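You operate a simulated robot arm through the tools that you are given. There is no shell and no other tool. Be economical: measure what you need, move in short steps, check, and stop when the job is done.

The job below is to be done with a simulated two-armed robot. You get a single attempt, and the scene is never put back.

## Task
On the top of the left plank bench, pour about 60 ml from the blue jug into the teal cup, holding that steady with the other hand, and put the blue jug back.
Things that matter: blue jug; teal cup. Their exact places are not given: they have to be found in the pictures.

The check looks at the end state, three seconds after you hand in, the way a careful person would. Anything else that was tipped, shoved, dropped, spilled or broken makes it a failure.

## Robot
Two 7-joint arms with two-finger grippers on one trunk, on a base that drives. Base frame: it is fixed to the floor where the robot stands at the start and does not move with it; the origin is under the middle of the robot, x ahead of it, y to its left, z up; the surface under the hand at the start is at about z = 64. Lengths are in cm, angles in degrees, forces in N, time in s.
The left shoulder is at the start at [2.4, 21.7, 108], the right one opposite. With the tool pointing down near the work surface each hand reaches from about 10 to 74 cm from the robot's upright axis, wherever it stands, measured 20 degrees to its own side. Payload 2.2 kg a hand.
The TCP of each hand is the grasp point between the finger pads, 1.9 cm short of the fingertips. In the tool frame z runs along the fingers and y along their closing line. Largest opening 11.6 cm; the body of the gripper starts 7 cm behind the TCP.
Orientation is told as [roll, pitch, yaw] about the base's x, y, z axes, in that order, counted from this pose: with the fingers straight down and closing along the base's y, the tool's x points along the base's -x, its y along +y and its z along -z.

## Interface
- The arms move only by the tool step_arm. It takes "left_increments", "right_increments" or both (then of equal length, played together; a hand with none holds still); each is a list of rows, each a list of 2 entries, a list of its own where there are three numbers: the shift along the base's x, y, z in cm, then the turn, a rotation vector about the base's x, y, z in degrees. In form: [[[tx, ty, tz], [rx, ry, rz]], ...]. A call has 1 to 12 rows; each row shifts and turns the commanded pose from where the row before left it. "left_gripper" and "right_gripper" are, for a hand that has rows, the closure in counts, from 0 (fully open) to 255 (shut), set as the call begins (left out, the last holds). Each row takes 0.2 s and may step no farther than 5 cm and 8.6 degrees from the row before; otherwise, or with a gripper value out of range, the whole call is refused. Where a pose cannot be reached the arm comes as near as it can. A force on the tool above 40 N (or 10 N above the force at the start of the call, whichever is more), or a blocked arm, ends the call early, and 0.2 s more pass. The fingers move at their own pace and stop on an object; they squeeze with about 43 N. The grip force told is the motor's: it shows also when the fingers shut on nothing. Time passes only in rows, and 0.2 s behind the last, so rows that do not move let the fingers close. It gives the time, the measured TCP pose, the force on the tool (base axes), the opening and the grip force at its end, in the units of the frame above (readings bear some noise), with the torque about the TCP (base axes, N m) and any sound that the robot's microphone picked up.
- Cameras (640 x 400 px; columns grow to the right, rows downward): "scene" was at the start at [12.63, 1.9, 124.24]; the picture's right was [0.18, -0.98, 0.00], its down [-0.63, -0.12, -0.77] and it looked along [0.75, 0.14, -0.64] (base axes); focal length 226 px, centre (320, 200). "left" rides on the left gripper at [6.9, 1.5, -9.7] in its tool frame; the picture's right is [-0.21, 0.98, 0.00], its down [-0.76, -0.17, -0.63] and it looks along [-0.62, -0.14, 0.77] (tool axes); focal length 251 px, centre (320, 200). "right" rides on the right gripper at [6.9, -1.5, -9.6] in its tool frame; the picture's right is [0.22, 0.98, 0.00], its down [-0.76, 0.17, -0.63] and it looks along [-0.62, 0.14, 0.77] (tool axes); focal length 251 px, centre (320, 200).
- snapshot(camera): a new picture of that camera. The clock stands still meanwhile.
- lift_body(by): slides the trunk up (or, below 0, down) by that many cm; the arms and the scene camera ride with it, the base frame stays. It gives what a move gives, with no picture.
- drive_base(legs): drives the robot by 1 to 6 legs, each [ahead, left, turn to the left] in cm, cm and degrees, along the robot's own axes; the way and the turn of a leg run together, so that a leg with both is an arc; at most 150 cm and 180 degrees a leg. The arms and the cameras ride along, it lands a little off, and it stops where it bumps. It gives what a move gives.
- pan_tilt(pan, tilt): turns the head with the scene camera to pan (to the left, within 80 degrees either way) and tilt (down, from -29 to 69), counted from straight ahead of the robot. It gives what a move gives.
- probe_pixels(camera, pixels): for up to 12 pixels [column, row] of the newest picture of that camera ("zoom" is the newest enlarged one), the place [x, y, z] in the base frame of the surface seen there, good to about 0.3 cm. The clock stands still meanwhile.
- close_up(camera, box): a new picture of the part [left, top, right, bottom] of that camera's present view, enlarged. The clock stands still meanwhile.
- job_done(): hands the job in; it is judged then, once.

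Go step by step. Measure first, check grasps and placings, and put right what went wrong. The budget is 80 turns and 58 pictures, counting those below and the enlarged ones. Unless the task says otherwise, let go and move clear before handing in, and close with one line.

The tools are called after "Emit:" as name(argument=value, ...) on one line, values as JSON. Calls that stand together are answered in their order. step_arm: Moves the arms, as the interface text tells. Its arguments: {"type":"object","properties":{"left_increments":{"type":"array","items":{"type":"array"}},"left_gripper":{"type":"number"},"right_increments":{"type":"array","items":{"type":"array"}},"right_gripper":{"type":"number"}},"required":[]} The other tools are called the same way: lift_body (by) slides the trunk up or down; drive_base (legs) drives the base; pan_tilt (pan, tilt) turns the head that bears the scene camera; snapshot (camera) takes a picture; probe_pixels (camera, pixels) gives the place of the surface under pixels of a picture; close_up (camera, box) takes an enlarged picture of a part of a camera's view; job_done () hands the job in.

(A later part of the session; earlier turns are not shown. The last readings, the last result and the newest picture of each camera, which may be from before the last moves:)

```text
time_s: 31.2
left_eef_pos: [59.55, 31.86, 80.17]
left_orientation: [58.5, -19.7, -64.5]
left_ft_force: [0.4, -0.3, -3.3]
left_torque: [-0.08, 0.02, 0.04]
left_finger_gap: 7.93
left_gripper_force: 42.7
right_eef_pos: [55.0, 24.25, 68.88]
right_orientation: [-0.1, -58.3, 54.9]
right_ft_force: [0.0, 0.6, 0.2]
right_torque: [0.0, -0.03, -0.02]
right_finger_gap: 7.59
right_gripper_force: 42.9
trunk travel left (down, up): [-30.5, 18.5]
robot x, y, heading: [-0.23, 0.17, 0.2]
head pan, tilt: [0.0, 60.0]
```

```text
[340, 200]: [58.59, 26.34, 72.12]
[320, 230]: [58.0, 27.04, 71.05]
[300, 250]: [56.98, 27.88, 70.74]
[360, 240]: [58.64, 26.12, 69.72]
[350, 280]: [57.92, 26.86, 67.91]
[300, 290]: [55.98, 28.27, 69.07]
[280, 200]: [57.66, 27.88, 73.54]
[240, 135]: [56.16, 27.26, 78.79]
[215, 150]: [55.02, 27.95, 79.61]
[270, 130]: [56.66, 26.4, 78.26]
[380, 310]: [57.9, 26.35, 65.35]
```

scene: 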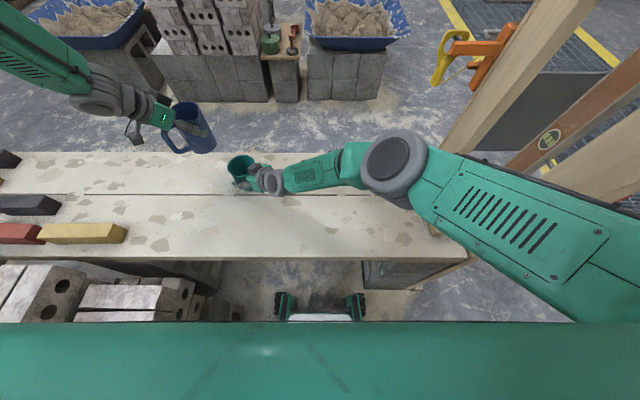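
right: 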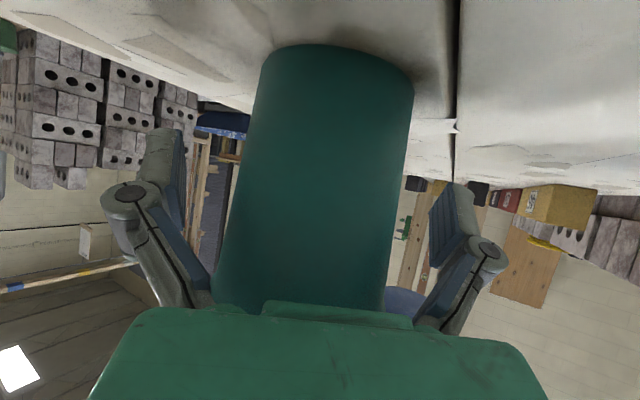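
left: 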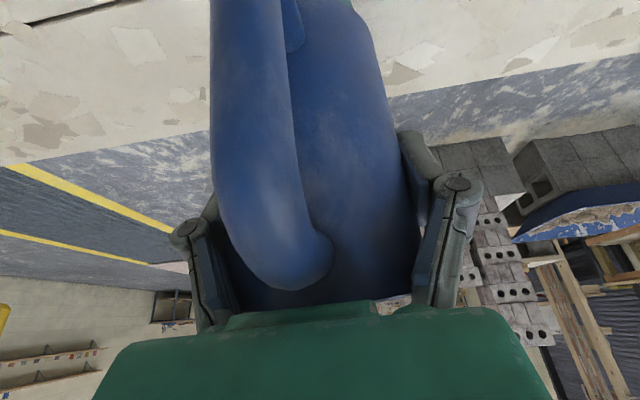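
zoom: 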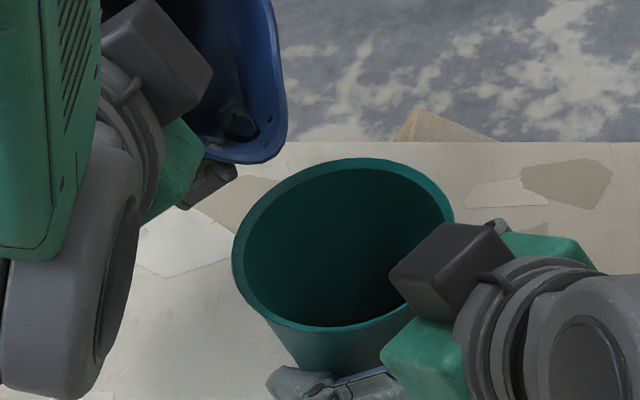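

Only a few drops have fallen so far. I'll tilt 3° more and look again.

Emit:
step_arm(left_increments=[[[0, 0, 0], [2.4, -1.7, 0]], [[0, 0, 0], [0, 0, 0]], [[0, 0, 0], [0, 0, 0]], [[0, 0, 0], [0, 0, 0]]])

Emit:
close_up(camera="scene", box=[198, 135, 278, 185])

Emit:
probe_pixels(camera="zoom", pixels=[[350, 300], [380, 310], [365, 315], [380, 290], [340, 310], [320, 310], [375, 270], [240, 135], [230, 150], [265, 145], [250, 155]])

```text
time_s: 32.2
left_eef_pos: [59.51, 31.9, 80.28]
left_orientation: [61.1, -18.0, -65.3]
left_ft_force: [0.3, -1.0, -2.2]
left_torque: [-0.04, 0.05, 0.01]
left_finger_gap: 7.97
left_gripper_force: 43.2
right_eef_pos: [55.07, 24.23, 68.91]
right_orientation: [-0.1, -58.3, 55.0]
right_ft_force: [0.3, -0.6, 0.2]
right_torque: [0.01, 0.03, 0.03]
right_finger_gap: 7.63
right_gripper_force: 42.4
trunk travel left (down, up): [-30.5, 18.5]
robot x, y, heading: [0.16, 0.36, 0.2]
head pan, tilt: [0.0, 60.0]
```

```text
8.00 times, centred on (238, 160) of scene
```

zoom: 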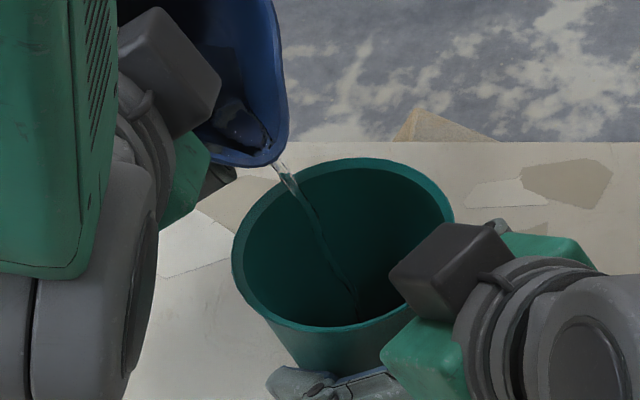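

```text
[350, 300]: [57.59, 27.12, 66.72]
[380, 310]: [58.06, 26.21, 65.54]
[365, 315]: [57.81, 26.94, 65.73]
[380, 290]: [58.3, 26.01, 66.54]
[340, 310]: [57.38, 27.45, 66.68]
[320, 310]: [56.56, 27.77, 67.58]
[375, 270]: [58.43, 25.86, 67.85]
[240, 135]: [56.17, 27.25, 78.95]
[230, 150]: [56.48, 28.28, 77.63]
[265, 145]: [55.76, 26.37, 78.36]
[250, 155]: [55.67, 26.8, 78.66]
```

A clean stream is falling into the cup from (278,168). I'll hold this angle until it settles, then read the level.

Emit:
step_arm(left_increments=[[[0, 0, 0], [0, 0, 0]], [[0, 0, 0], [0, 0, 0]], [[0, 0, 0], [0, 0, 0]]])

Emit:
close_up(camera="scene", box=[214, 140, 262, 180])

Emit:
probe_pixels(camera="zoom", pixels=[[310, 300], [330, 280], [340, 260], [280, 300], [300, 285], [340, 300], [300, 270], [320, 300], [260, 290], [345, 240]])

```text
time_s: 33.0
left_eef_pos: [59.65, 32.02, 80.16]
left_orientation: [61.1, -18.1, -65.4]
left_ft_force: [0.4, -0.3, -4.0]
left_torque: [-0.07, 0.02, 0.0]
left_finger_gap: 7.96
left_gripper_force: 43.6
right_eef_pos: [55.04, 24.24, 68.96]
right_orientation: [-0.1, -58.3, 55.0]
right_ft_force: [-0.2, -0.7, -0.8]
right_torque: [0.03, 0.0, -0.01]
right_finger_gap: 7.62
right_gripper_force: 42.4
trunk travel left (down, up): [-30.5, 18.5]
robot x, y, heading: [0.12, 0.13, -0.0]
head pan, tilt: [0.0, 60.0]
```

```text
10.00 times, centred on (238, 160) of scene
```

zoom: 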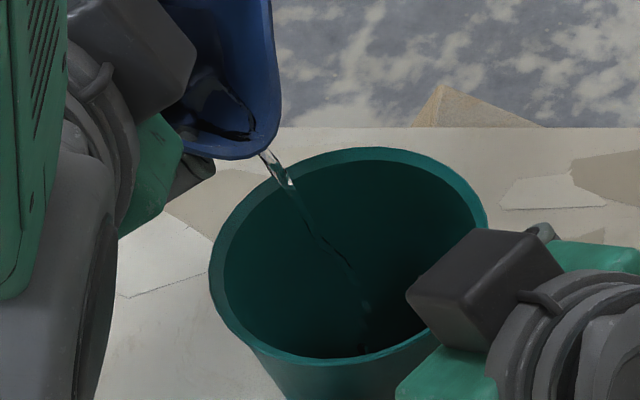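

```text
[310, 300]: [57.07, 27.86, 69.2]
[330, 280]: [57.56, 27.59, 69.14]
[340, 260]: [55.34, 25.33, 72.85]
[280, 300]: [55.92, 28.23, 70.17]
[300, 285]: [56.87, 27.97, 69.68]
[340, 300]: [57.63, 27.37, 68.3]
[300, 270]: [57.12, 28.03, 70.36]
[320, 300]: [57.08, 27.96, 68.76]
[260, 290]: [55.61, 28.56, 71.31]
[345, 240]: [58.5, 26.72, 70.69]
```

The stream is thinner but still running. I'll hold for another second.

Emit:
step_arm(left_increments=[[[0, 0, 0], [0, 0, 0]], [[0, 0, 0], [0, 0, 0]], [[0, 0, 0], [0, 0, 0]], [[0, 0, 0], [0, 0, 0]], [[0, 0, 0], [0, 0, 0]]])

Emit:
close_up(camera="scene", box=[214, 140, 262, 180])

Emit:
probe_pixels(camera="zoom", pixels=[[400, 320], [390, 335], [370, 345], [350, 345], [400, 305], [405, 330], [370, 325], [320, 345], [235, 105], [220, 125], [250, 130]])

```text
time_s: 34.2
left_eef_pos: [59.53, 31.86, 80.32]
left_orientation: [61.1, -18.1, -65.2]
left_ft_force: [-0.3, -0.3, -2.2]
left_torque: [-0.08, 0.02, -0.01]
left_finger_gap: 7.93
left_gripper_force: 43.0
right_eef_pos: [55.0, 24.25, 68.88]
right_orientation: [-0.1, -58.3, 54.9]
right_ft_force: [0.4, 0.6, 0.6]
right_torque: [0.0, 0.01, 0.02]
right_finger_gap: 7.65
right_gripper_force: 43.2
trunk travel left (down, up): [-30.5, 18.5]
robot x, y, heading: [0.0, 0.18, 0.0]
head pan, tilt: [0.0, 60.0]
```

```text
10.00 times, centred on (238, 160) of scene
```

zoom: 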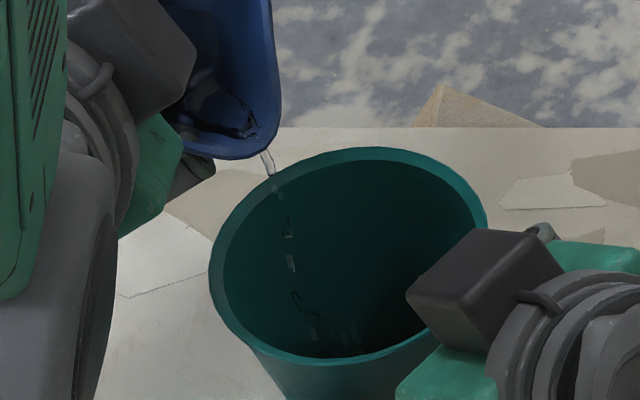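

```text
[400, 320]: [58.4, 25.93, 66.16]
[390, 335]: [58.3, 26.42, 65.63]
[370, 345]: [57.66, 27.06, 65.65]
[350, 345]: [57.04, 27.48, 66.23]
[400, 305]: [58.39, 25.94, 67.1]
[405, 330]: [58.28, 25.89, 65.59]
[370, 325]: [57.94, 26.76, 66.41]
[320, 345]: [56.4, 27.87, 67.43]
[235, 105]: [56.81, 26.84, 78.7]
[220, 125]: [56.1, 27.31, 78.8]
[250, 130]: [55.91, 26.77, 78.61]
```

It has slowed to drips at a computed tilt of 56.8°. From the geometry I estimate about 35–40 ml poured, and the cup's surface at z≈65.6 agrees. I'll add about 2.2° and nudge the lip towards the cup's middle.

Emit:
step_arm(left_increments=[[[-0.3, -0.5, 0], [0, 0, 0]], [[0, 0, 0], [1.8, -1.26, 0]], [[0, 0, 0], [0, 0, 0]], [[0, 0, 0], [0, 0, 0]], [[0, 0, 0], [0, 0, 0]], [[0, 0, 0], [0, 0, 0]], [[0, 0, 0], [0, 0, 0]], [[0, 0, 0], [0, 0, 0]], [[0, 0, 0], [0, 0, 0]], [[0, 0, 0], [0, 0, 0]]])

Emit:
close_up(camera="scene", box=[214, 140, 262, 180])

Emit:
probe_pixels(camera="zoom", pixels=[[400, 320], [390, 335], [370, 345], [350, 345], [400, 305], [405, 330], [370, 325], [320, 345], [380, 320], [350, 330]])

```text
time_s: 36.4
left_eef_pos: [59.34, 31.42, 80.25]
left_orientation: [62.9, -17.1, -66.0]
left_ft_force: [0.1, 0.4, -3.2]
left_torque: [-0.03, 0.05, 0.01]
left_finger_gap: 7.94
left_gripper_force: 42.9
right_eef_pos: [55.21, 24.24, 68.9]
right_orientation: [-0.1, -58.3, 55.0]
right_ft_force: [0.8, -0.1, 0.1]
right_torque: [0.03, -0.03, 0.01]
right_finger_gap: 7.65
right_gripper_force: 42.5
trunk travel left (down, up): [-30.5, 18.5]
robot x, y, heading: [-0.1, 0.02, -0.2]
head pan, tilt: [0.0, 60.0]
```

```text
10.00 times, centred on (238, 160) of scene
```

zoom: 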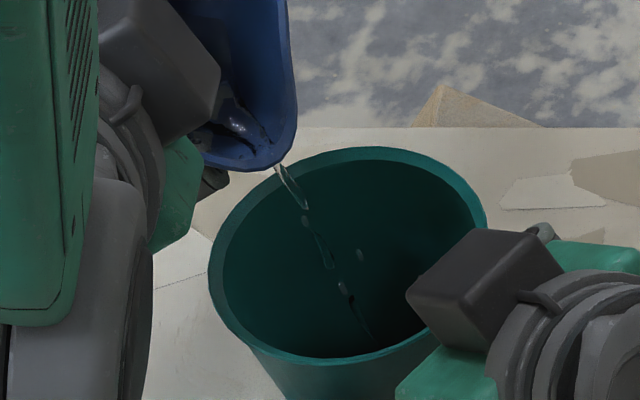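

```text
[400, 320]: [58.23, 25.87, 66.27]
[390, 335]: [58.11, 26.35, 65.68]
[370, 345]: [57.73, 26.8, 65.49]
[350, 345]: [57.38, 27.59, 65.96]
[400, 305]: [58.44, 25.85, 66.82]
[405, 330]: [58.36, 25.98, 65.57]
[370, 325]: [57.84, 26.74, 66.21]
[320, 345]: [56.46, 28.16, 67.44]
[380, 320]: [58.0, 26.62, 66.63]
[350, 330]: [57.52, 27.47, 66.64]
```

The stream still runs, and the cup probes match the earlier ones, so they show wall and the level is still below about 65.5. I'll hold a bit longer.

Emit:
step_arm(left_increments=[[[0, 0, 0], [0, 0, 0]], [[0, 0, 0], [0, 0, 0]], [[0, 0, 0], [0, 0, 0]], [[0, 0, 0], [0, 0, 0]], [[0, 0, 0], [0, 0, 0]], [[0, 0, 0], [0, 0, 0]]])

Emit:
close_up(camera="scene", box=[222, 145, 262, 177])

Emit:
probe_pixels(camera="zoom", pixels=[[370, 330], [350, 345], [330, 350], [310, 352], [280, 350], [385, 315], [360, 345], [340, 352], [240, 100], [200, 85], [210, 105]])

```text
time_s: 37.8
left_eef_pos: [59.32, 31.41, 80.38]
left_orientation: [63.0, -17.0, -65.8]
left_ft_force: [-0.1, 0.4, -2.6]
left_torque: [-0.04, 0.02, -0.01]
left_finger_gap: 7.94
left_gripper_force: 42.8
right_eef_pos: [55.05, 24.23, 68.89]
right_orientation: [-0.1, -58.3, 55.1]
right_ft_force: [-1.0, -0.6, -0.8]
right_torque: [-0.01, -0.01, 0.02]
right_finger_gap: 7.61
right_gripper_force: 43.0
trunk travel left (down, up): [-30.5, 18.5]
robot x, y, heading: [-0.13, -0.06, 0.1]
head pan, tilt: [0.0, 60.0]
```

```text
12.50 times, centred on (242, 161) of scene
```

zoom: 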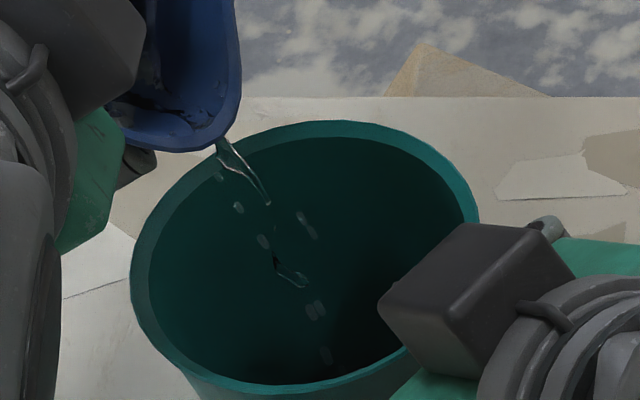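

```text
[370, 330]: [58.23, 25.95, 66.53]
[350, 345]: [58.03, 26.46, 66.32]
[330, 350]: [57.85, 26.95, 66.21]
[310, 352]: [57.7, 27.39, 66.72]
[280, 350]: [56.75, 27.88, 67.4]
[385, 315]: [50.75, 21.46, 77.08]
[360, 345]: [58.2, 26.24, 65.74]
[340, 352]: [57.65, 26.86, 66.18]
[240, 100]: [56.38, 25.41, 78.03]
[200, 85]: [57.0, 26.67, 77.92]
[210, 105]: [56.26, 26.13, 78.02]
```

The lip is at z 78.0 and the liquid in the jug is level with it, so this angle has nearly finished pouring. The cup's level is too low for this view, so I'll tilt the jug back over the cup, draw it away upright, and then inspect the cup from above.

Emit:
step_arm(left_increments=[[[0, 0, 0], [-3.5, 2.45, 0]], [[0, 0, 0.2], [-5, 3.5, 0]], [[0, 0, 0.4], [-5, 3.5, 0]], [[0, 0, 0], [0, 0, 0]], [[0, 0, 0], [0, 0, 0]], [[0, 0, 0], [0, 0, 0]], [[0, 0, 0], [0, 0, 0]]])

Emit:
step_arm(left_increments=[[[0, 0.5, 0.6], [-5, 3.5, 0]], [[0, 0.7, 0.7], [-5.5, 3.85, 0]], [[0, 0.8, 0.7], [-5.5, 3.85, 0]], [[0, 0.8, 0.7], [-5.5, 3.85, 0]], [[0, 0.8, 0.7], [-5.5, 3.85, 0]], [[0, 1.0, 0.5], [-5, 3.5, 0]], [[0, 1.5, 0], [-3.5, 2.45, 0]], [[0, 2, 0], [0, 0, 0]], [[-0.5, 2, 0], [0, 0, 0]], [[-0.5, 1, 0], [0, 0, 0]], [[0, 0, 0], [0, 0, 0]]])

Emit:
close_up(camera="scene", box=[130, 80, 322, 200])

```text
time_s: 39.4
left_eef_pos: [59.31, 31.36, 80.77]
left_orientation: [47.4, -24.9, -60.3]
left_ft_force: [-0.6, 1.1, -2.8]
left_torque: [-0.06, 0.03, 0.0]
left_finger_gap: 7.92
left_gripper_force: 43.4
right_eef_pos: [55.13, 24.28, 68.88]
right_orientation: [-0.1, -58.3, 55.0]
right_ft_force: [-0.6, 0.3, 0.3]
right_torque: [-0.02, 0.02, -0.02]
right_finger_gap: 7.63
right_gripper_force: 43.3
trunk travel left (down, up): [-30.5, 18.5]
robot x, y, heading: [0.18, 0.15, -0.3]
head pan, tilt: [0.0, 60.0]
```

```text
time_s: 41.8
left_eef_pos: [58.59, 42.58, 84.61]
left_orientation: [-1.7, -34.8, -34.5]
left_ft_force: [-0.1, -0.4, -2.8]
left_torque: [0.01, 0.0, 0.01]
left_finger_gap: 7.94
left_gripper_force: 42.9
right_eef_pos: [55.07, 24.32, 68.9]
right_orientation: [0.0, -58.3, 55.0]
right_ft_force: [-0.4, 0.6, 0.1]
right_torque: [-0.02, 0.0, 0.02]
right_finger_gap: 7.65
right_gripper_force: 42.4
trunk travel left (down, up): [-30.5, 18.5]
robot x, y, heading: [0.04, -0.38, -0.1]
head pan, tilt: [0.0, 60.0]
```

```text
3.33 times, centred on (226, 140) of scene
```

zoom: 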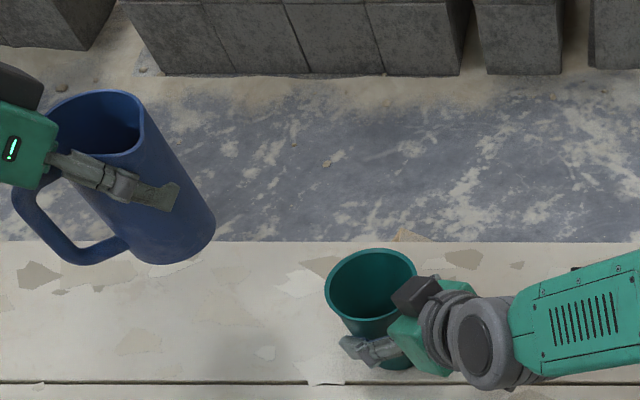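

There's no spill on the bench. I'll open the right hand, back it off along its fingers, and raise the trunk so the head camera sees the bottom of the cup.

Emit:
step_arm(right_increments=[[[0, 0, 0], [0, 0, 0]], [[0, 0, 0], [0, 0, 0]], [[-0.8, -1.15, 0.85], [0, 0, 0]], [[-1.2, -1.75, 1.3], [0, 0, 0]], [[-1.4, -2.1, 1.5], [0, 0, 0]], [[-1.4, -2.1, 1.5], [0, 0, 0]], [[-0.8, -1.15, 0.85], [0, 0, 0]], [[0, 0, 0], [0, 0, 0]]], right_gripper=0)

Emit:
lift_body(by=18)

Emit:
snapshot(camera="scene")

```text
time_s: 43.6
left_eef_pos: [58.45, 42.66, 84.6]
left_orientation: [-1.7, -34.9, -34.5]
left_ft_force: [0.6, 0.5, -2.9]
left_torque: [0.02, -0.01, -0.04]
left_finger_gap: 7.93
left_gripper_force: 43.0
right_eef_pos: [49.2, 16.15, 74.82]
right_orientation: [-0.1, -58.3, 55.1]
right_ft_force: [1.0, -0.3, -0.7]
right_torque: [-0.01, 0.02, 0.02]
right_finger_gap: 11.6
right_gripper_force: 0.1
trunk travel left (down, up): [-30.5, 18.5]
robot x, y, heading: [-0.1, 0.17, -0.2]
head pan, tilt: [0.0, 60.0]
```

```text
time_s: 45.6
left_eef_pos: [58.45, 42.64, 102.61]
left_orientation: [-1.6, -34.8, -34.5]
left_ft_force: [0.3, 0.2, -2.2]
left_torque: [-0.03, -0.03, 0.0]
left_finger_gap: 7.92
left_gripper_force: 43.1
right_eef_pos: [49.23, 16.12, 92.88]
right_orientation: [-0.1, -58.3, 55.0]
right_ft_force: [0.1, -0.3, -0.5]
right_torque: [0.03, 0.01, -0.01]
right_finger_gap: 11.61
right_gripper_force: 0.0
trunk travel left (down, up): [-48.5, 0.5]
robot x, y, heading: [0.31, -0.01, -0.2]
head pan, tilt: [0.0, 60.0]
```

```text
19 pictures are left
```

scene: 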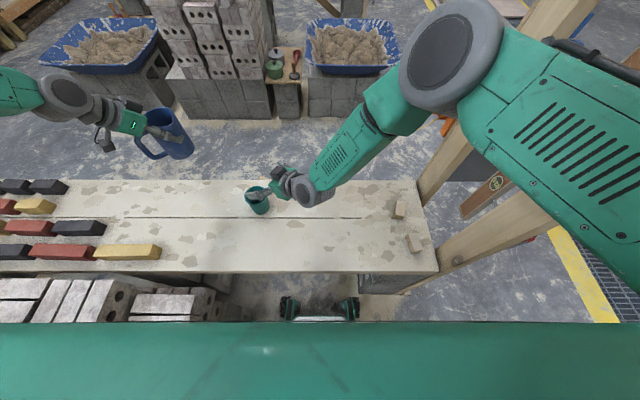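

The right finger partly covers the cup at (258,197). I'll shift the right hand aside and zoom in.

Emit:
step_arm(right_increments=[[[0, -4.5, 0], [0, 0, 0]], [[0, -4.5, 0], [0, 0, 0]], [[0, 0, 0], [0, 0, 0]]])

Emit:
close_up(camera="scene", box=[238, 180, 278, 220])

```text
time_s: 46.4
left_eef_pos: [58.48, 42.59, 102.72]
left_orientation: [-1.6, -34.8, -34.5]
left_ft_force: [0.4, -0.1, -2.4]
left_torque: [-0.01, 0.01, -0.03]
left_finger_gap: 7.91
left_gripper_force: 43.1
right_eef_pos: [49.15, 7.14, 92.87]
right_orientation: [0.0, -58.2, 55.1]
right_ft_force: [-0.1, 0.0, 0.0]
right_torque: [-0.01, -0.02, 0.0]
right_finger_gap: 11.59
right_gripper_force: 0.0
trunk travel left (down, up): [-48.5, 0.5]
robot x, y, heading: [0.16, 0.09, -0.0]
head pan, tilt: [0.0, 60.0]
```

```text
10.00 times, centred on (258, 200) of scene
```

zoom: 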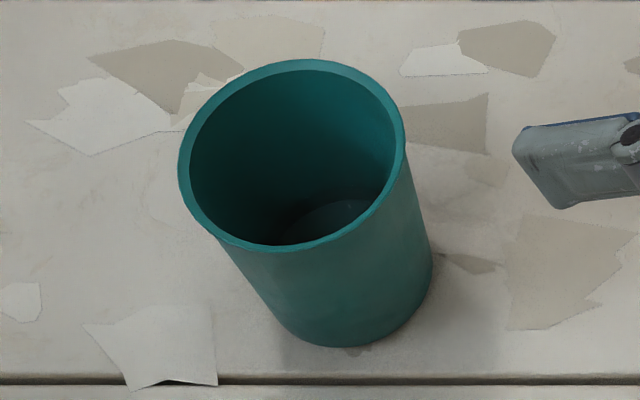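

A liquid surface or the cup floor shows at about (330,215). I'll probe several points there along with the wall and rim.

Emit:
probe_pixels(camera="zoom", pixels=[[340, 210], [330, 220], [350, 205], [310, 228], [300, 215], [280, 235], [320, 235], [345, 215], [300, 235], [320, 195], [310, 120], [295, 245]])

```text
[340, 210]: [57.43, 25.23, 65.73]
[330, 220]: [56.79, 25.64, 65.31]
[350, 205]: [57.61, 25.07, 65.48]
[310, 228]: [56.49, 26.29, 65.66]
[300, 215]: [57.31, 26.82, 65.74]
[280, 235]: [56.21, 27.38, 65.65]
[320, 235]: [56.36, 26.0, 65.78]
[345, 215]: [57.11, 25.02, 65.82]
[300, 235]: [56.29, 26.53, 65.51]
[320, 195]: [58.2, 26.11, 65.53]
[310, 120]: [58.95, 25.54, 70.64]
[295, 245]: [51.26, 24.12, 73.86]
```

The cup's surface averages z≈65.6, only about 1.1–1.4 cm deep, so roughly 40 ml. As a cross-check I'll lower the jug to where the raised head camera can see into it, and compare its level with the 6.43 cm below the rim it had at the start.

Emit:
step_arm(left_increments=[[[-0.8, -0.2, -1.5], [0, 0, 0]], [[-1.5, -0.3, -2.5], [0, 0, 0]], [[-1.8, -0.3, -2.8], [0, 0, 0]], [[-1.8, -0.3, -2.8], [0, 0, 0]], [[-1.8, -0.3, -2.8], [0, 0, 0]], [[-1.8, -0.3, -2.8], [0, 0, 0]], [[-1.5, -0.3, -2.5], [0, 0, 0]], [[-0.8, -0.2, -1.3], [0, 0, 0]], [[0, 0, 0], [2, 0, 0]], [[0, 0, 0], [0, 0, 0]], [[0, 0, 0], [0, 0, 0]], [[0, 0, 0], [0, 0, 0]]])

Emit:
close_up(camera="scene", box=[130, 120, 258, 220])

```text
time_s: 49.0
left_eef_pos: [46.6, 40.61, 83.6]
left_orientation: [0.4, -33.7, -35.4]
left_ft_force: [0.5, -0.7, -3.1]
left_torque: [0.01, 0.0, 0.01]
left_finger_gap: 7.93
left_gripper_force: 42.8
right_eef_pos: [49.19, 7.1, 92.84]
right_orientation: [0.0, -58.4, 55.1]
right_ft_force: [0.5, -0.4, -0.1]
right_torque: [0.01, 0.01, -0.04]
right_finger_gap: 11.61
right_gripper_force: 0.1
trunk travel left (down, up): [-48.5, 0.5]
robot x, y, heading: [0.28, -0.06, -0.1]
head pan, tilt: [0.0, 60.0]
```

```text
4.00 times, centred on (194, 170) of scene
```

zoom: 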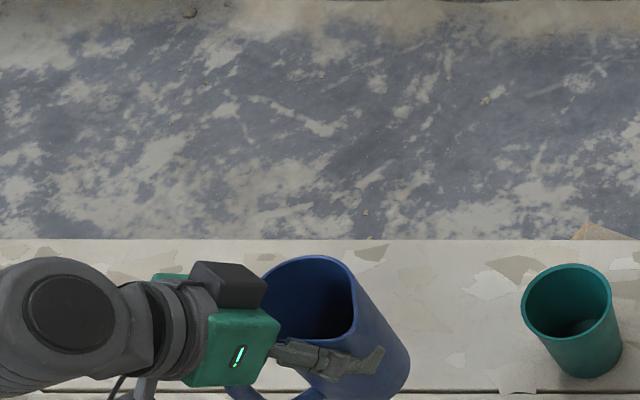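

The jug's opening is visible at about (305,295), beside the hand. I'll zoom in there for the level.

Emit:
close_up(camera="scene", box=[172, 180, 212, 210])

Emit:
probe_pixels(camera="zoom", pixels=[[320, 190], [330, 210], [300, 210], [340, 230], [310, 230], [290, 230], [350, 215], [335, 245], [300, 245], [280, 215], [320, 250], [350, 240]])

```text
13.33 times, centred on (192, 195) of scene
```

zoom: 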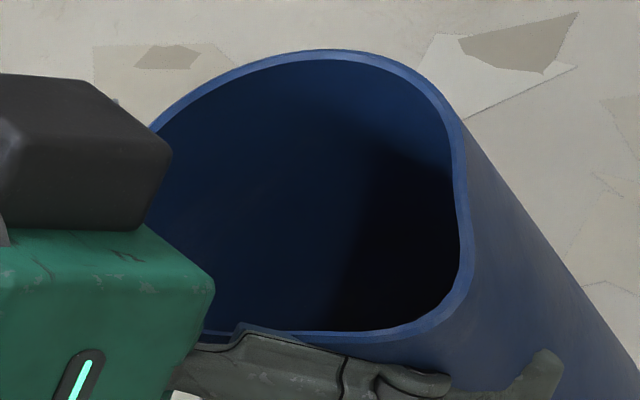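

```text
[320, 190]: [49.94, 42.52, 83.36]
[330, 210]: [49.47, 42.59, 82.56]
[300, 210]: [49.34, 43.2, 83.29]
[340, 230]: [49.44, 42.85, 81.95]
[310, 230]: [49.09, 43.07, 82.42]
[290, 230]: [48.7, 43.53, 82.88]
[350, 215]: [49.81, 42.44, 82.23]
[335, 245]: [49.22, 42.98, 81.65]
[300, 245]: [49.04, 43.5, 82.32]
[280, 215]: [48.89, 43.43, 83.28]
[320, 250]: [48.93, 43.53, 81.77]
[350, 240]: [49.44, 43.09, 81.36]
```

Those points were all wall, so I'll probe deeper near the lower right of the opening.

Emit:
probe_pixels(camera="zoom", pixels=[[400, 310], [425, 295], [380, 322], [350, 318], [420, 270], [440, 250], [400, 285], [375, 300], [330, 52], [462, 240], [400, 335], [445, 110]])

```text
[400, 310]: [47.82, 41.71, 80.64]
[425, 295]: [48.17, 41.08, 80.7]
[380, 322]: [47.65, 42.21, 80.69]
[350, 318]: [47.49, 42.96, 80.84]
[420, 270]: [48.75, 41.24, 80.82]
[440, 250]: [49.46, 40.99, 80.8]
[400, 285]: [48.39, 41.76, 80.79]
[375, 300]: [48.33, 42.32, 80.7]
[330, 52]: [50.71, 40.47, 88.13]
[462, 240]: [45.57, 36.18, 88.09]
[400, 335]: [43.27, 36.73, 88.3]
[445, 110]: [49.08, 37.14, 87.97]
```

The jug now reads 7.37 cm below the rim against 6.43 cm before, a drop of 0.94 cm or about 40 ml, which matches the cup. It needs about 20 ml more, at a tilt of about 61°. I'll raise the jug back up, lower the trunk and re-grip the cup.

Emit:
step_arm(left_increments=[[[0.8, 0.2, 1.5], [-2, 0, 0]], [[1.5, 0.3, 2.5], [0, 0, 0]], [[1.8, 0.3, 2.8], [0, 0, 0]], [[1.8, 0.3, 2.8], [0, 0, 0]], [[1.8, 0.3, 2.8], [0, 0, 0]], [[1.8, 0.3, 2.8], [0, 0, 0]], [[1.5, 0.3, 2.5], [0, 0, 0]], [[0.8, 0.2, 1.3], [0, 0, 0]], [[0, 0, 0], [0, 0, 0]]])

Emit:
lift_body(by=-18)

Emit:
step_arm(right_increments=[[[0, 4.5, 0], [0, 0, 0]], [[0, 4.5, 0], [0, 0, 0]], [[0, 0, 0], [0, 0, 0]], [[0, 0, 0], [0, 0, 0]]])

Emit:
snapshot(camera="right")

```text
time_s: 51.0
left_eef_pos: [58.39, 42.54, 102.87]
left_orientation: [-1.7, -34.7, -34.5]
left_ft_force: [-0.6, -0.3, -2.5]
left_torque: [0.02, -0.01, 0.0]
left_finger_gap: 7.94
left_gripper_force: 43.2
right_eef_pos: [49.3, 7.09, 92.79]
right_orientation: [0.0, -58.4, 55.0]
right_ft_force: [0.8, -0.2, -0.3]
right_torque: [0.04, 0.02, 0.02]
right_finger_gap: 11.6
right_gripper_force: 0.0
trunk travel left (down, up): [-48.5, 0.5]
robot x, y, heading: [-0.13, 0.29, 0.1]
head pan, tilt: [0.0, 60.0]
```

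```text
time_s: 53.0
left_eef_pos: [58.46, 42.66, 84.76]
left_orientation: [-1.7, -34.8, -34.5]
left_ft_force: [0.4, 0.3, -3.3]
left_torque: [0.03, -0.01, -0.01]
left_finger_gap: 7.89
left_gripper_force: 42.6
right_eef_pos: [49.15, 7.12, 74.75]
right_orientation: [-0.1, -58.2, 55.1]
right_ft_force: [-0.7, 0.3, 0.6]
right_torque: [0.02, 0.01, -0.02]
right_finger_gap: 11.61
right_gripper_force: 0.0
trunk travel left (down, up): [-30.5, 18.5]
robot x, y, heading: [0.06, -0.18, 0.2]
head pan, tilt: [0.0, 60.0]
```

```text
time_s: 54.0
left_eef_pos: [58.33, 42.32, 84.89]
left_orientation: [-1.5, -34.8, -34.8]
left_ft_force: [0.2, 0.6, -2.4]
left_torque: [0.02, 0.0, 0.02]
left_finger_gap: 7.95
left_gripper_force: 43.1
right_eef_pos: [49.23, 15.89, 75.06]
right_orientation: [0.1, -58.4, 54.9]
right_ft_force: [0.7, -0.5, -0.6]
right_torque: [0.02, -0.04, -0.01]
right_finger_gap: 11.61
right_gripper_force: 0.0
trunk travel left (down, up): [-30.5, 18.5]
robot x, y, heading: [0.28, -0.38, -0.0]
head pan, tilt: [0.0, 60.0]
```

```text
15 pictures are left
```

right: 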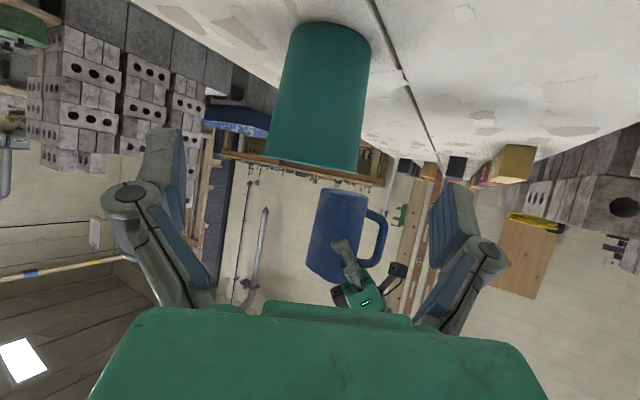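

The cup is centred at (318,95) as before. I'll reverse the retreat and close the hand on it again.

Emit:
step_arm(right_increments=[[[0.8, 1.15, -0.85], [0, 0, 0]], [[1.4, 2.1, -1.5], [0, 0, 0]], [[1.4, 2.1, -1.5], [0, 0, 0]], [[1.2, 1.75, -1.3], [0, 0, 0]], [[0.8, 1.15, -0.85], [0, 0, 0]], [[0, 0, 0], [0, 0, 0]], [[0, 0, 0], [0, 0, 0]]])

Emit:
step_arm(right_increments=[[[0, 0, 0], [0, 0, 0]], [[0, 0, 0], [0, 0, 0]], [[0, 0, 0], [0, 0, 0]], [[0, 0, 0], [0, 0, 0]]], right_gripper=255)

Emit:
close_up(camera="scene", box=[130, 80, 322, 200])

```text
time_s: 55.6
left_eef_pos: [58.36, 42.65, 84.79]
left_orientation: [-1.7, -34.8, -34.5]
left_ft_force: [0.2, 0.5, -3.3]
left_torque: [-0.03, 0.0, 0.0]
left_finger_gap: 7.94
left_gripper_force: 43.0
right_eef_pos: [54.78, 24.48, 68.84]
right_orientation: [-0.1, -58.3, 55.0]
right_ft_force: [0.0, 0.1, 0.7]
right_torque: [0.0, 0.03, 0.01]
right_finger_gap: 11.58
right_gripper_force: 0.0
trunk travel left (down, up): [-30.5, 18.5]
robot x, y, heading: [-0.02, -0.05, -0.1]
head pan, tilt: [0.0, 60.0]
```

```text
time_s: 56.6
left_eef_pos: [58.26, 42.4, 84.83]
left_orientation: [-1.5, -34.8, -34.5]
left_ft_force: [0.2, -0.8, -3.1]
left_torque: [0.03, 0.0, -0.02]
left_finger_gap: 7.94
left_gripper_force: 42.6
right_eef_pos: [54.79, 24.38, 68.64]
right_orientation: [-0.2, -58.3, 55.0]
right_ft_force: [0.3, -1.3, 1.4]
right_torque: [0.05, 0.04, 0.0]
right_finger_gap: 7.57
right_gripper_force: 42.7
trunk travel left (down, up): [-30.5, 18.5]
robot x, y, heading: [-0.12, 0.06, -0.2]
head pan, tilt: [0.0, 60.0]
```

```text
3.33 times, centred on (226, 140) of scene
```

zoom: 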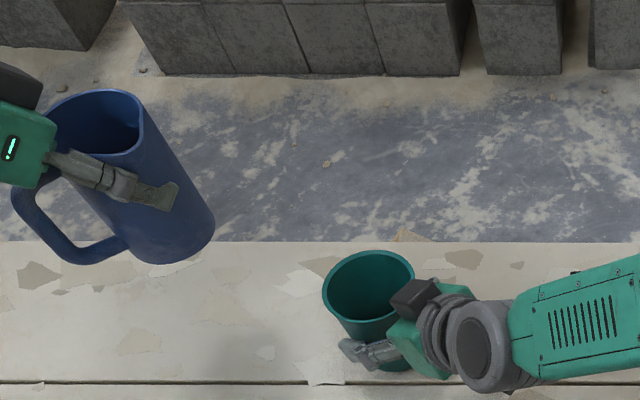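

The cup is re-gripped and still in place. I'll replay the approach up to about 43° of tilt.

Emit:
step_arm(left_increments=[[[0.5, -1, 0], [0, 0, 0]], [[0.5, -2, 0], [0, 0, 0]], [[0, -2, 0], [0, 0, 0]], [[0, -1.5, 0], [3.5, -2.45, 0]], [[0, -1.0, -0.5], [5, -3.5, 0]], [[0, -0.8, -0.7], [5.5, -3.85, 0]], [[0, -0.8, -0.7], [5.5, -3.85, 0]], [[0, -0.8, -0.7], [5.5, -3.85, 0]], [[0, -0.7, -0.7], [5.5, -3.85, 0]], [[0, -0.5, -0.6], [5, -3.5, 0]], [[0, 0, 0], [0, 0, 0]], [[0, 0, 0], [0, 0, 0]]])

```text
time_s: 59.2
left_eef_pos: [59.4, 31.59, 80.93]
left_orientation: [47.5, -24.8, -60.3]
left_ft_force: [0.5, -0.4, -3.0]
left_torque: [-0.01, 0.03, -0.04]
left_finger_gap: 7.93
left_gripper_force: 43.1
right_eef_pos: [54.93, 24.41, 68.78]
right_orientation: [-0.2, -58.3, 55.1]
right_ft_force: [0.2, -0.7, 3.1]
right_torque: [0.05, 0.02, 0.01]
right_finger_gap: 7.56
right_gripper_force: 42.6
trunk travel left (down, up): [-30.5, 18.5]
robot x, y, heading: [-0.01, -0.15, -0.2]
head pan, tilt: [0.0, 60.0]
```

The pose matches the earlier one at this stage. I'll go on to about 61° and hold for the remaining flow.

Emit:
step_arm(left_increments=[[[0, 0, -0.4], [5, -3.5, 0]], [[0, 0, -0.2], [5, -3.5, 0]], [[0, 0, 0], [3.5, -2.45, 0]], [[0, 0, 0], [1.6, -1.1, 0]], [[0, 0, 0], [0, 0, 0]], [[0, 0, 0], [0, 0, 0]], [[0, 0, 0], [0, 0, 0]], [[0, 0, 0], [0, 0, 0]], [[0, 0, 0], [0, 0, 0]]])

Emit:
close_up(camera="scene", box=[214, 140, 262, 180])

Emit:
probe_pixels(camera="zoom", pixels=[[390, 335], [370, 345], [350, 345], [405, 330], [370, 335], [340, 350], [320, 345], [380, 330]])

```text
time_s: 61.2
left_eef_pos: [59.44, 31.33, 80.44]
left_orientation: [64.8, -16.0, -66.4]
left_ft_force: [0.1, 0.0, -1.9]
left_torque: [-0.02, 0.03, -0.01]
left_finger_gap: 7.96
left_gripper_force: 43.4
right_eef_pos: [54.82, 24.38, 68.85]
right_orientation: [-0.1, -58.3, 55.0]
right_ft_force: [0.9, -1.7, 1.4]
right_torque: [0.03, 0.07, 0.0]
right_finger_gap: 7.57
right_gripper_force: 43.2
trunk travel left (down, up): [-30.5, 18.5]
robot x, y, heading: [0.15, 0.18, -0.1]
head pan, tilt: [0.0, 60.0]
```

```text
10.00 times, centred on (238, 160) of scene
```

zoom: 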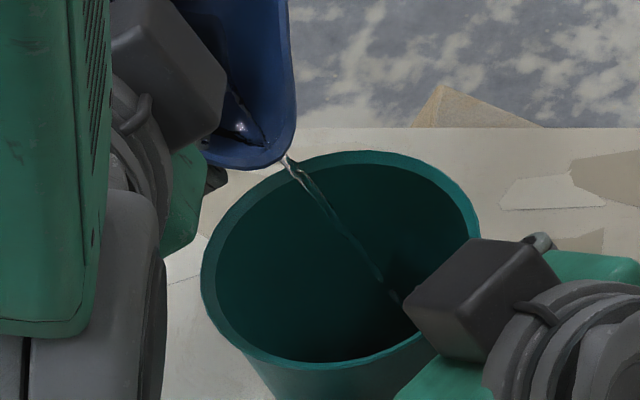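

```text
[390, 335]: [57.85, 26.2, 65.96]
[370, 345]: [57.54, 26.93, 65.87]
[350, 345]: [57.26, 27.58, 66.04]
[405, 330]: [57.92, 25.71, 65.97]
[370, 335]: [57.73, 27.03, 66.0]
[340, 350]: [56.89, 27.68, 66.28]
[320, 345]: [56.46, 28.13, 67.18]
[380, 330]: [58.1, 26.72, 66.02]
```

The cup's surface is now visible at z≈65.97, about 53 ml so far, and the stream is still running. I'll hold briefly.

Emit:
step_arm(left_increments=[[[0, 0, 0], [0, 0, 0]], [[0, 0, 0], [0, 0, 0]], [[0, 0, 0], [0, 0, 0]]])

Emit:
close_up(camera="scene", box=[214, 140, 262, 180])

Emit:
probe_pixels(camera="zoom", pixels=[[390, 335], [370, 345], [350, 345], [405, 330], [370, 335], [380, 340], [360, 340], [380, 330], [400, 325], [360, 350]])

```text
time_s: 62.0
left_eef_pos: [59.39, 31.42, 80.21]
left_orientation: [64.7, -16.0, -66.4]
left_ft_force: [1.0, -1.2, -2.4]
left_torque: [-0.04, 0.02, 0.0]
left_finger_gap: 7.94
left_gripper_force: 43.1
right_eef_pos: [54.81, 24.33, 68.92]
right_orientation: [-0.1, -58.3, 55.0]
right_ft_force: [1.2, -0.7, 0.9]
right_torque: [0.05, 0.02, 0.04]
right_finger_gap: 7.57
right_gripper_force: 43.1
trunk travel left (down, up): [-30.5, 18.5]
robot x, y, heading: [-0.24, -0.09, -0.0]
head pan, tilt: [0.0, 60.0]
```

```text
10.00 times, centred on (238, 160) of scene
```

zoom: 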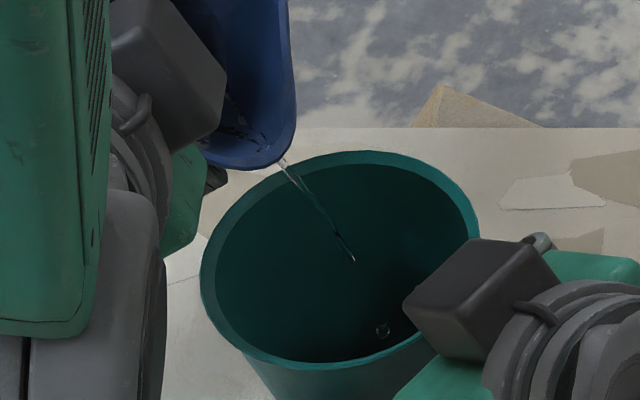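

```text
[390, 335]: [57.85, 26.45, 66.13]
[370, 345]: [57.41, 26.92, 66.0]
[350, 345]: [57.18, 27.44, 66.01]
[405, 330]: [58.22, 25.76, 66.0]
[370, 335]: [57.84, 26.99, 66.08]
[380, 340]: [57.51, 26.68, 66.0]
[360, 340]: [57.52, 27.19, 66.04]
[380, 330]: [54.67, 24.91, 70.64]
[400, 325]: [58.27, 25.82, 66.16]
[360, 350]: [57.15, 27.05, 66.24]
```

The level is now z≈66.07, about 56 ml, and the stream is thinning. I'll hold 0.4 s more and then tilt back over the cup.

Emit:
step_arm(left_increments=[[[0, 0, 0], [0, 0, 0]], [[0, 0, 0], [0, 0, 0]], [[0, 0, 0], [-4.1, 2.87, 0]], [[0, 0, 0.2], [-5.5, 3.85, 0]], [[0, 0, 0.4], [-5.5, 3.83, 0]], [[0, 0, 0], [0, 0, 0]], [[0, 0, 0], [0, 0, 0]], [[0, 0, 0], [0, 0, 0]], [[0, 0, 0], [0, 0, 0]]])

Emit:
close_up(camera="scene", box=[214, 140, 262, 180])

Emit:
probe_pixels(camera="zoom", pixels=[[390, 335], [370, 345], [350, 345], [405, 330], [370, 335], [380, 340], [360, 340], [380, 330], [400, 325], [360, 330]])

```text
time_s: 64.0
left_eef_pos: [59.48, 31.51, 80.95]
left_orientation: [47.5, -24.8, -60.3]
left_ft_force: [0.7, 0.6, -2.3]
left_torque: [0.01, 0.02, -0.01]
left_finger_gap: 7.95
left_gripper_force: 42.8
right_eef_pos: [54.76, 24.32, 68.66]
right_orientation: [0.1, -58.3, 55.0]
right_ft_force: [0.1, 0.4, -0.2]
right_torque: [0.01, 0.01, 0.0]
right_finger_gap: 7.56
right_gripper_force: 43.0
trunk travel left (down, up): [-30.5, 18.5]
robot x, y, heading: [-0.4, 0.11, -0.0]
head pan, tilt: [0.0, 60.0]
```

```text
10.00 times, centred on (238, 160) of scene
```

zoom: 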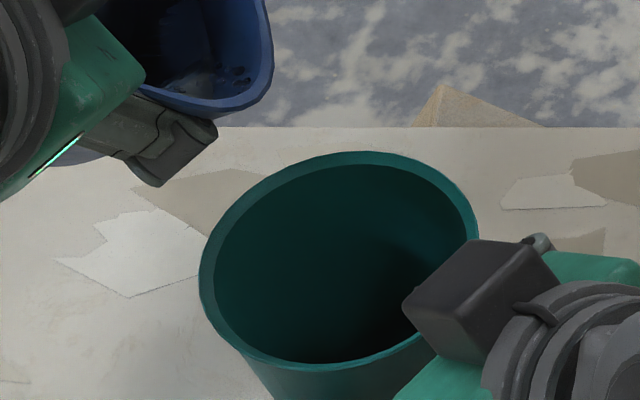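

```text
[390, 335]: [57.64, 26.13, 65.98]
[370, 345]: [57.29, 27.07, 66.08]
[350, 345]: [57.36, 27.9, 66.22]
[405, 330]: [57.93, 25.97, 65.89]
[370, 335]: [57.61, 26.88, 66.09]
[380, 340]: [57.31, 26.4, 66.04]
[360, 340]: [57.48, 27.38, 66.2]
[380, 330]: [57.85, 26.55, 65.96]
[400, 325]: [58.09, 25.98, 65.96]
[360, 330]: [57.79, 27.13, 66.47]
```

The stream has stopped cleanly and the cup reads about 66.05. I'll right the jug at the left, release the cup, back the right hand off, and then repeat the jug-level check.

Emit:
step_arm(left_increments=[[[0, 0.5, 0.6], [-5, 3.5, 0]], [[0, 0.7, 0.7], [-5.5, 3.85, 0]], [[0, 0.8, 0.7], [-5.5, 3.85, 0]], [[0, 0.8, 0.7], [-5.5, 3.85, 0]], [[0, 0.8, 0.7], [-5.5, 3.85, 0]], [[0, 1.0, 0.5], [-5, 3.5, 0]], [[0, 1.5, 0], [-3.5, 2.45, 0]], [[0, 2, 0], [0, 0, 0]], [[-0.5, 2, 0], [0, 0, 0]], [[-0.5, 1, 0], [0, 0, 0]], [[0, 0, 0], [0, 0, 0]]])

Emit:
step_arm(right_increments=[[[0, 0, 0], [0, 0, 0]], [[0, 0, 0], [0, 0, 0]], [[-0.8, -1.15, 0.85], [0, 0, 0]], [[-1.2, -1.75, 1.3], [0, 0, 0]], [[-1.4, -2.1, 1.5], [0, 0, 0]], [[-1.4, -2.1, 1.5], [0, 0, 0]], [[-0.8, -1.15, 0.85], [0, 0, 0]], [[0, -4.5, 0], [0, 0, 0]], [[0, -4.5, 0], [0, 0, 0]], [[0, 0, 0], [0, 0, 0]]], right_gripper=0)

Emit:
lift_body(by=18)

Emit:
step_arm(left_increments=[[[-0.8, -0.2, -1.5], [0, 0, 0]], [[-1.5, -0.3, -2.5], [0, 0, 0]], [[-1.8, -0.3, -2.8], [0, 0, 0]], [[-1.8, -0.3, -2.8], [0, 0, 0]], [[-1.8, -0.3, -2.8], [0, 0, 0]], [[-1.8, -0.3, -2.8], [0, 0, 0]], [[-1.5, -0.3, -2.5], [0, 0, 0]], [[-0.8, -0.2, -1.3], [0, 0, 0]], [[0, 0, 0], [2, 0, 0]], [[0, 0, 0], [0, 0, 0]], [[0, 0, 0], [0, 0, 0]], [[0, 0, 0], [0, 0, 0]]])

Emit:
close_up(camera="scene", box=[172, 180, 212, 210])

Emit:
probe_pixels(camera="zoom", pixels=[[400, 310], [425, 295], [380, 322], [430, 270], [415, 300], [440, 250], [400, 320], [375, 315], [330, 52], [462, 240], [400, 335], [445, 110]])

```text
time_s: 66.4
left_eef_pos: [58.4, 42.32, 84.8]
left_orientation: [-1.7, -34.8, -34.6]
left_ft_force: [-1.6, 0.3, -2.8]
left_torque: [-0.01, -0.02, -0.01]
left_finger_gap: 7.96
left_gripper_force: 43.0
right_eef_pos: [54.98, 24.41, 68.73]
right_orientation: [0.1, -58.2, 55.1]
right_ft_force: [-0.2, 0.4, 0.5]
right_torque: [0.0, 0.01, 0.01]
right_finger_gap: 7.54
right_gripper_force: 43.1
trunk travel left (down, up): [-30.5, 18.5]
robot x, y, heading: [-0.05, 0.32, 0.3]
head pan, tilt: [0.0, 60.0]
```

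```text
time_s: 68.6
left_eef_pos: [58.43, 42.49, 84.81]
left_orientation: [-1.8, -34.8, -34.7]
left_ft_force: [0.1, -0.4, -2.3]
left_torque: [-0.01, 0.02, 0.03]
left_finger_gap: 7.94
left_gripper_force: 43.5
right_eef_pos: [49.31, 7.09, 74.92]
right_orientation: [-0.1, -58.3, 55.0]
right_ft_force: [-0.8, 0.2, 0.0]
right_torque: [-0.02, 0.02, -0.01]
right_finger_gap: 11.6
right_gripper_force: 0.0
trunk travel left (down, up): [-30.5, 18.5]
robot x, y, heading: [-0.03, -0.13, -0.3]
head pan, tilt: [0.0, 60.0]
```

```text
time_s: 70.6
left_eef_pos: [58.45, 42.72, 102.69]
left_orientation: [-1.7, -34.8, -34.4]
left_ft_force: [0.7, 0.4, -2.3]
left_torque: [0.01, 0.02, 0.01]
left_finger_gap: 7.94
left_gripper_force: 43.1
right_eef_pos: [49.41, 7.25, 92.92]
right_orientation: [-0.1, -58.4, 55.0]
right_ft_force: [0.1, -0.1, 0.3]
right_torque: [-0.01, 0.01, 0.01]
right_finger_gap: 11.6
right_gripper_force: 0.0
trunk travel left (down, up): [-48.5, 0.5]
robot x, y, heading: [0.05, 0.21, 0.1]
head pan, tilt: [0.0, 60.0]
```

```text
time_s: 73.2
left_eef_pos: [46.64, 40.45, 83.8]
left_orientation: [0.3, -33.7, -35.5]
left_ft_force: [0.5, -0.5, -2.1]
left_torque: [-0.01, 0.01, 0.01]
left_finger_gap: 7.95
left_gripper_force: 43.0
right_eef_pos: [49.38, 7.3, 92.91]
right_orientation: [-0.1, -58.3, 55.0]
right_ft_force: [-0.4, 0.3, -0.3]
right_torque: [-0.01, -0.03, 0.0]
right_finger_gap: 11.58
right_gripper_force: 0.0
trunk travel left (down, up): [-48.5, 0.5]
robot x, y, heading: [0.1, -0.02, -0.0]
head pan, tilt: [0.0, 60.0]
```

```text
13.33 times, centred on (192, 195) of scene
```

zoom: 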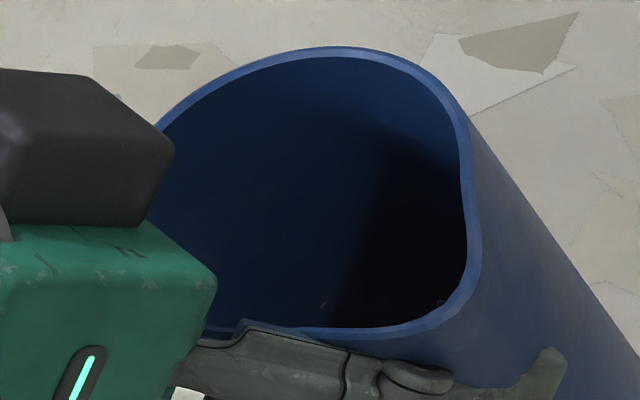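

```text
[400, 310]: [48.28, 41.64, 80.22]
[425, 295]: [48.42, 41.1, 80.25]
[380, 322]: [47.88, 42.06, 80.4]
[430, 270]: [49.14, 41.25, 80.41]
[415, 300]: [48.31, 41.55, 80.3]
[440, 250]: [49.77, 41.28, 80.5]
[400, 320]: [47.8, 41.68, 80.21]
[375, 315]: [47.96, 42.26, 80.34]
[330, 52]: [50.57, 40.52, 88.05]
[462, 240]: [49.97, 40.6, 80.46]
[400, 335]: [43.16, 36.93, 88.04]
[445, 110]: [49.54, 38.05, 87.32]
```

The jug level is now 80.34, 7.7 cm below the rim, so the total drop is about 1.3 cm, or roughly 57 ml. That's close enough to 60. I'll raise the jug again and swing the right arm out of the way.

Emit:
step_arm(left_increments=[[[0.8, 0.2, 1.5], [-2, 0, 0]], [[1.5, 0.3, 2.5], [0, 0, 0]], [[1.8, 0.3, 2.8], [0, 0, 0]], [[1.8, 0.3, 2.8], [0, 0, 0]], [[1.8, 0.3, 2.8], [0, 0, 0]], [[1.8, 0.3, 2.8], [0, 0, 0]], [[1.5, 0.3, 2.5], [0, 0, 0]], [[0.8, 0.2, 1.3], [0, 0, 0]], [[0, 0, 0], [0, 0, 0]]], right_increments=[[[0, -3.5, 1], [0, 0, -7]], [[0, -3.5, 1], [0, 0, -8]], [[0, -3.5, 1], [0, 0, -8]], [[0, -3.5, 1], [0, 0, -8]], [[0, -3.5, 1], [0, 0, -8]], [[0, -3.5, 1], [0, 0, -8]], [[0, -3.5, 1], [0, 0, -8]], [[-0.5, -3.5, 1], [0, 7, 0]], [[-0.5, -3.5, 1], [0, 7, 0]]])

Emit:
step_arm(right_increments=[[[-0.5, -3, 1], [0, 7.3, 0]], [[-0.5, -3, 1], [0, 7.3, 0]], [[-0.5, -3, 1], [0, 7.3, 0]], [[-0.5, -3, 1], [0, 7.3, 0]], [[-0.5, -1, 1], [0, 7.3, 0]], [[-0.5, 0, 1], [0, 7.3, 0]], [[0, 0, 0], [0, 0, 0]]])

Emit:
lift_body(by=-15)

Emit:
snapshot(camera="scene")

```text
time_s: 75.2
left_eef_pos: [58.6, 42.5, 102.94]
left_orientation: [-1.5, -34.8, -34.6]
left_ft_force: [-0.3, 0.7, -2.0]
left_torque: [0.01, 0.01, -0.01]
left_finger_gap: 7.98
left_gripper_force: 43.1
right_eef_pos: [48.24, -24.27, 102.02]
right_orientation: [0.1, -44.3, -0.1]
right_ft_force: [-0.2, -0.5, 0.1]
right_torque: [0.01, -0.05, -0.03]
right_finger_gap: 11.58
right_gripper_force: 0.0
trunk travel left (down, up): [-48.5, 0.5]
robot x, y, heading: [0.04, -0.23, -0.2]
head pan, tilt: [0.0, 60.0]
```

```text
time_s: 76.8
left_eef_pos: [58.46, 42.67, 102.7]
left_orientation: [-1.7, -35.0, -34.5]
left_ft_force: [0.1, -0.3, -2.3]
left_torque: [-0.01, -0.02, 0.0]
left_finger_gap: 7.96
left_gripper_force: 43.1
right_eef_pos: [45.3, -37.25, 107.96]
right_orientation: [-0.1, -0.5, 0.1]
right_ft_force: [-0.4, 0.0, 0.2]
right_torque: [0.03, 0.01, -0.01]
right_finger_gap: 11.59
right_gripper_force: 0.0
trunk travel left (down, up): [-48.5, 0.5]
robot x, y, heading: [0.19, -0.08, 0.0]
head pan, tilt: [0.0, 60.0]
```

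```text
time_s: 78.5
left_eef_pos: [58.39, 42.68, 87.67]
left_orientation: [-1.6, -34.9, -34.6]
left_ft_force: [0.5, -0.1, -2.7]
left_torque: [0.01, 0.03, -0.01]
left_finger_gap: 7.96
left_gripper_force: 42.8
right_eef_pos: [45.21, -37.27, 93.11]
right_orientation: [-0.2, -0.5, 0.1]
right_ft_force: [-0.3, -0.3, -0.5]
right_torque: [0.01, -0.03, 0.02]
right_finger_gap: 11.6
right_gripper_force: 0.0
trunk travel left (down, up): [-33.5, 15.5]
robot x, y, heading: [-0.02, 0.04, 0.3]
head pan, tilt: [0.0, 60.0]
```

```text
9 pictures are left
```

scene: 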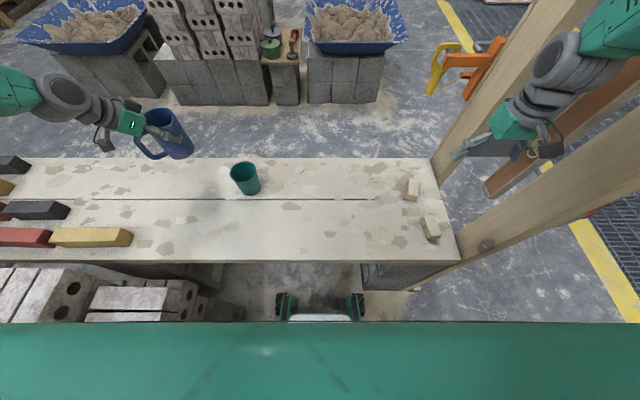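

The cup stands alone and upright at (245,178), and the right arm is clear. I'll carry the jug back, its bottom at z≈80, well above the cup, and unwind the yaw on the way.

Emit:
step_arm(left_increments=[[[-1, -0.5, 0], [0, 0, 3]], [[-1.5, -1.5, 0], [0, 0, 5]], [[-1.5, -2.5, 0], [0, 0, 5]], [[-1.5, -3, 0], [0, 0, 5]], [[-1.5, -3, 0], [0, 0, 5]], [[-1, -3, 0], [0, 0, 5]], [[-0.8, -3, 0], [0, 0, 5]], [[0, -3, 0], [1, 0, 1.5]], [[0, -3, 0], [0, 0, 0]], [[0, -3, 0], [0, 0, 0]], [[0, -2, 0], [0, 0, 0]], [[0, -1, 0], [0, 0, 0]]])

```text
time_s: 81.1
left_eef_pos: [49.47, 14.03, 87.78]
left_orientation: [-0.2, -34.8, -0.9]
left_ft_force: [-0.1, -0.4, -1.6]
left_torque: [0.01, -0.01, -0.01]
left_finger_gap: 7.96
left_gripper_force: 43.1
right_eef_pos: [45.23, -37.53, 92.91]
right_orientation: [0.0, -0.5, 0.0]
right_ft_force: [-0.2, -0.6, 0.5]
right_torque: [0.04, 0.01, 0.0]
right_finger_gap: 11.6
right_gripper_force: 0.1
trunk travel left (down, up): [-33.5, 15.5]
robot x, y, heading: [-0.09, -0.22, 0.2]
head pan, tilt: [0.0, 60.0]
```

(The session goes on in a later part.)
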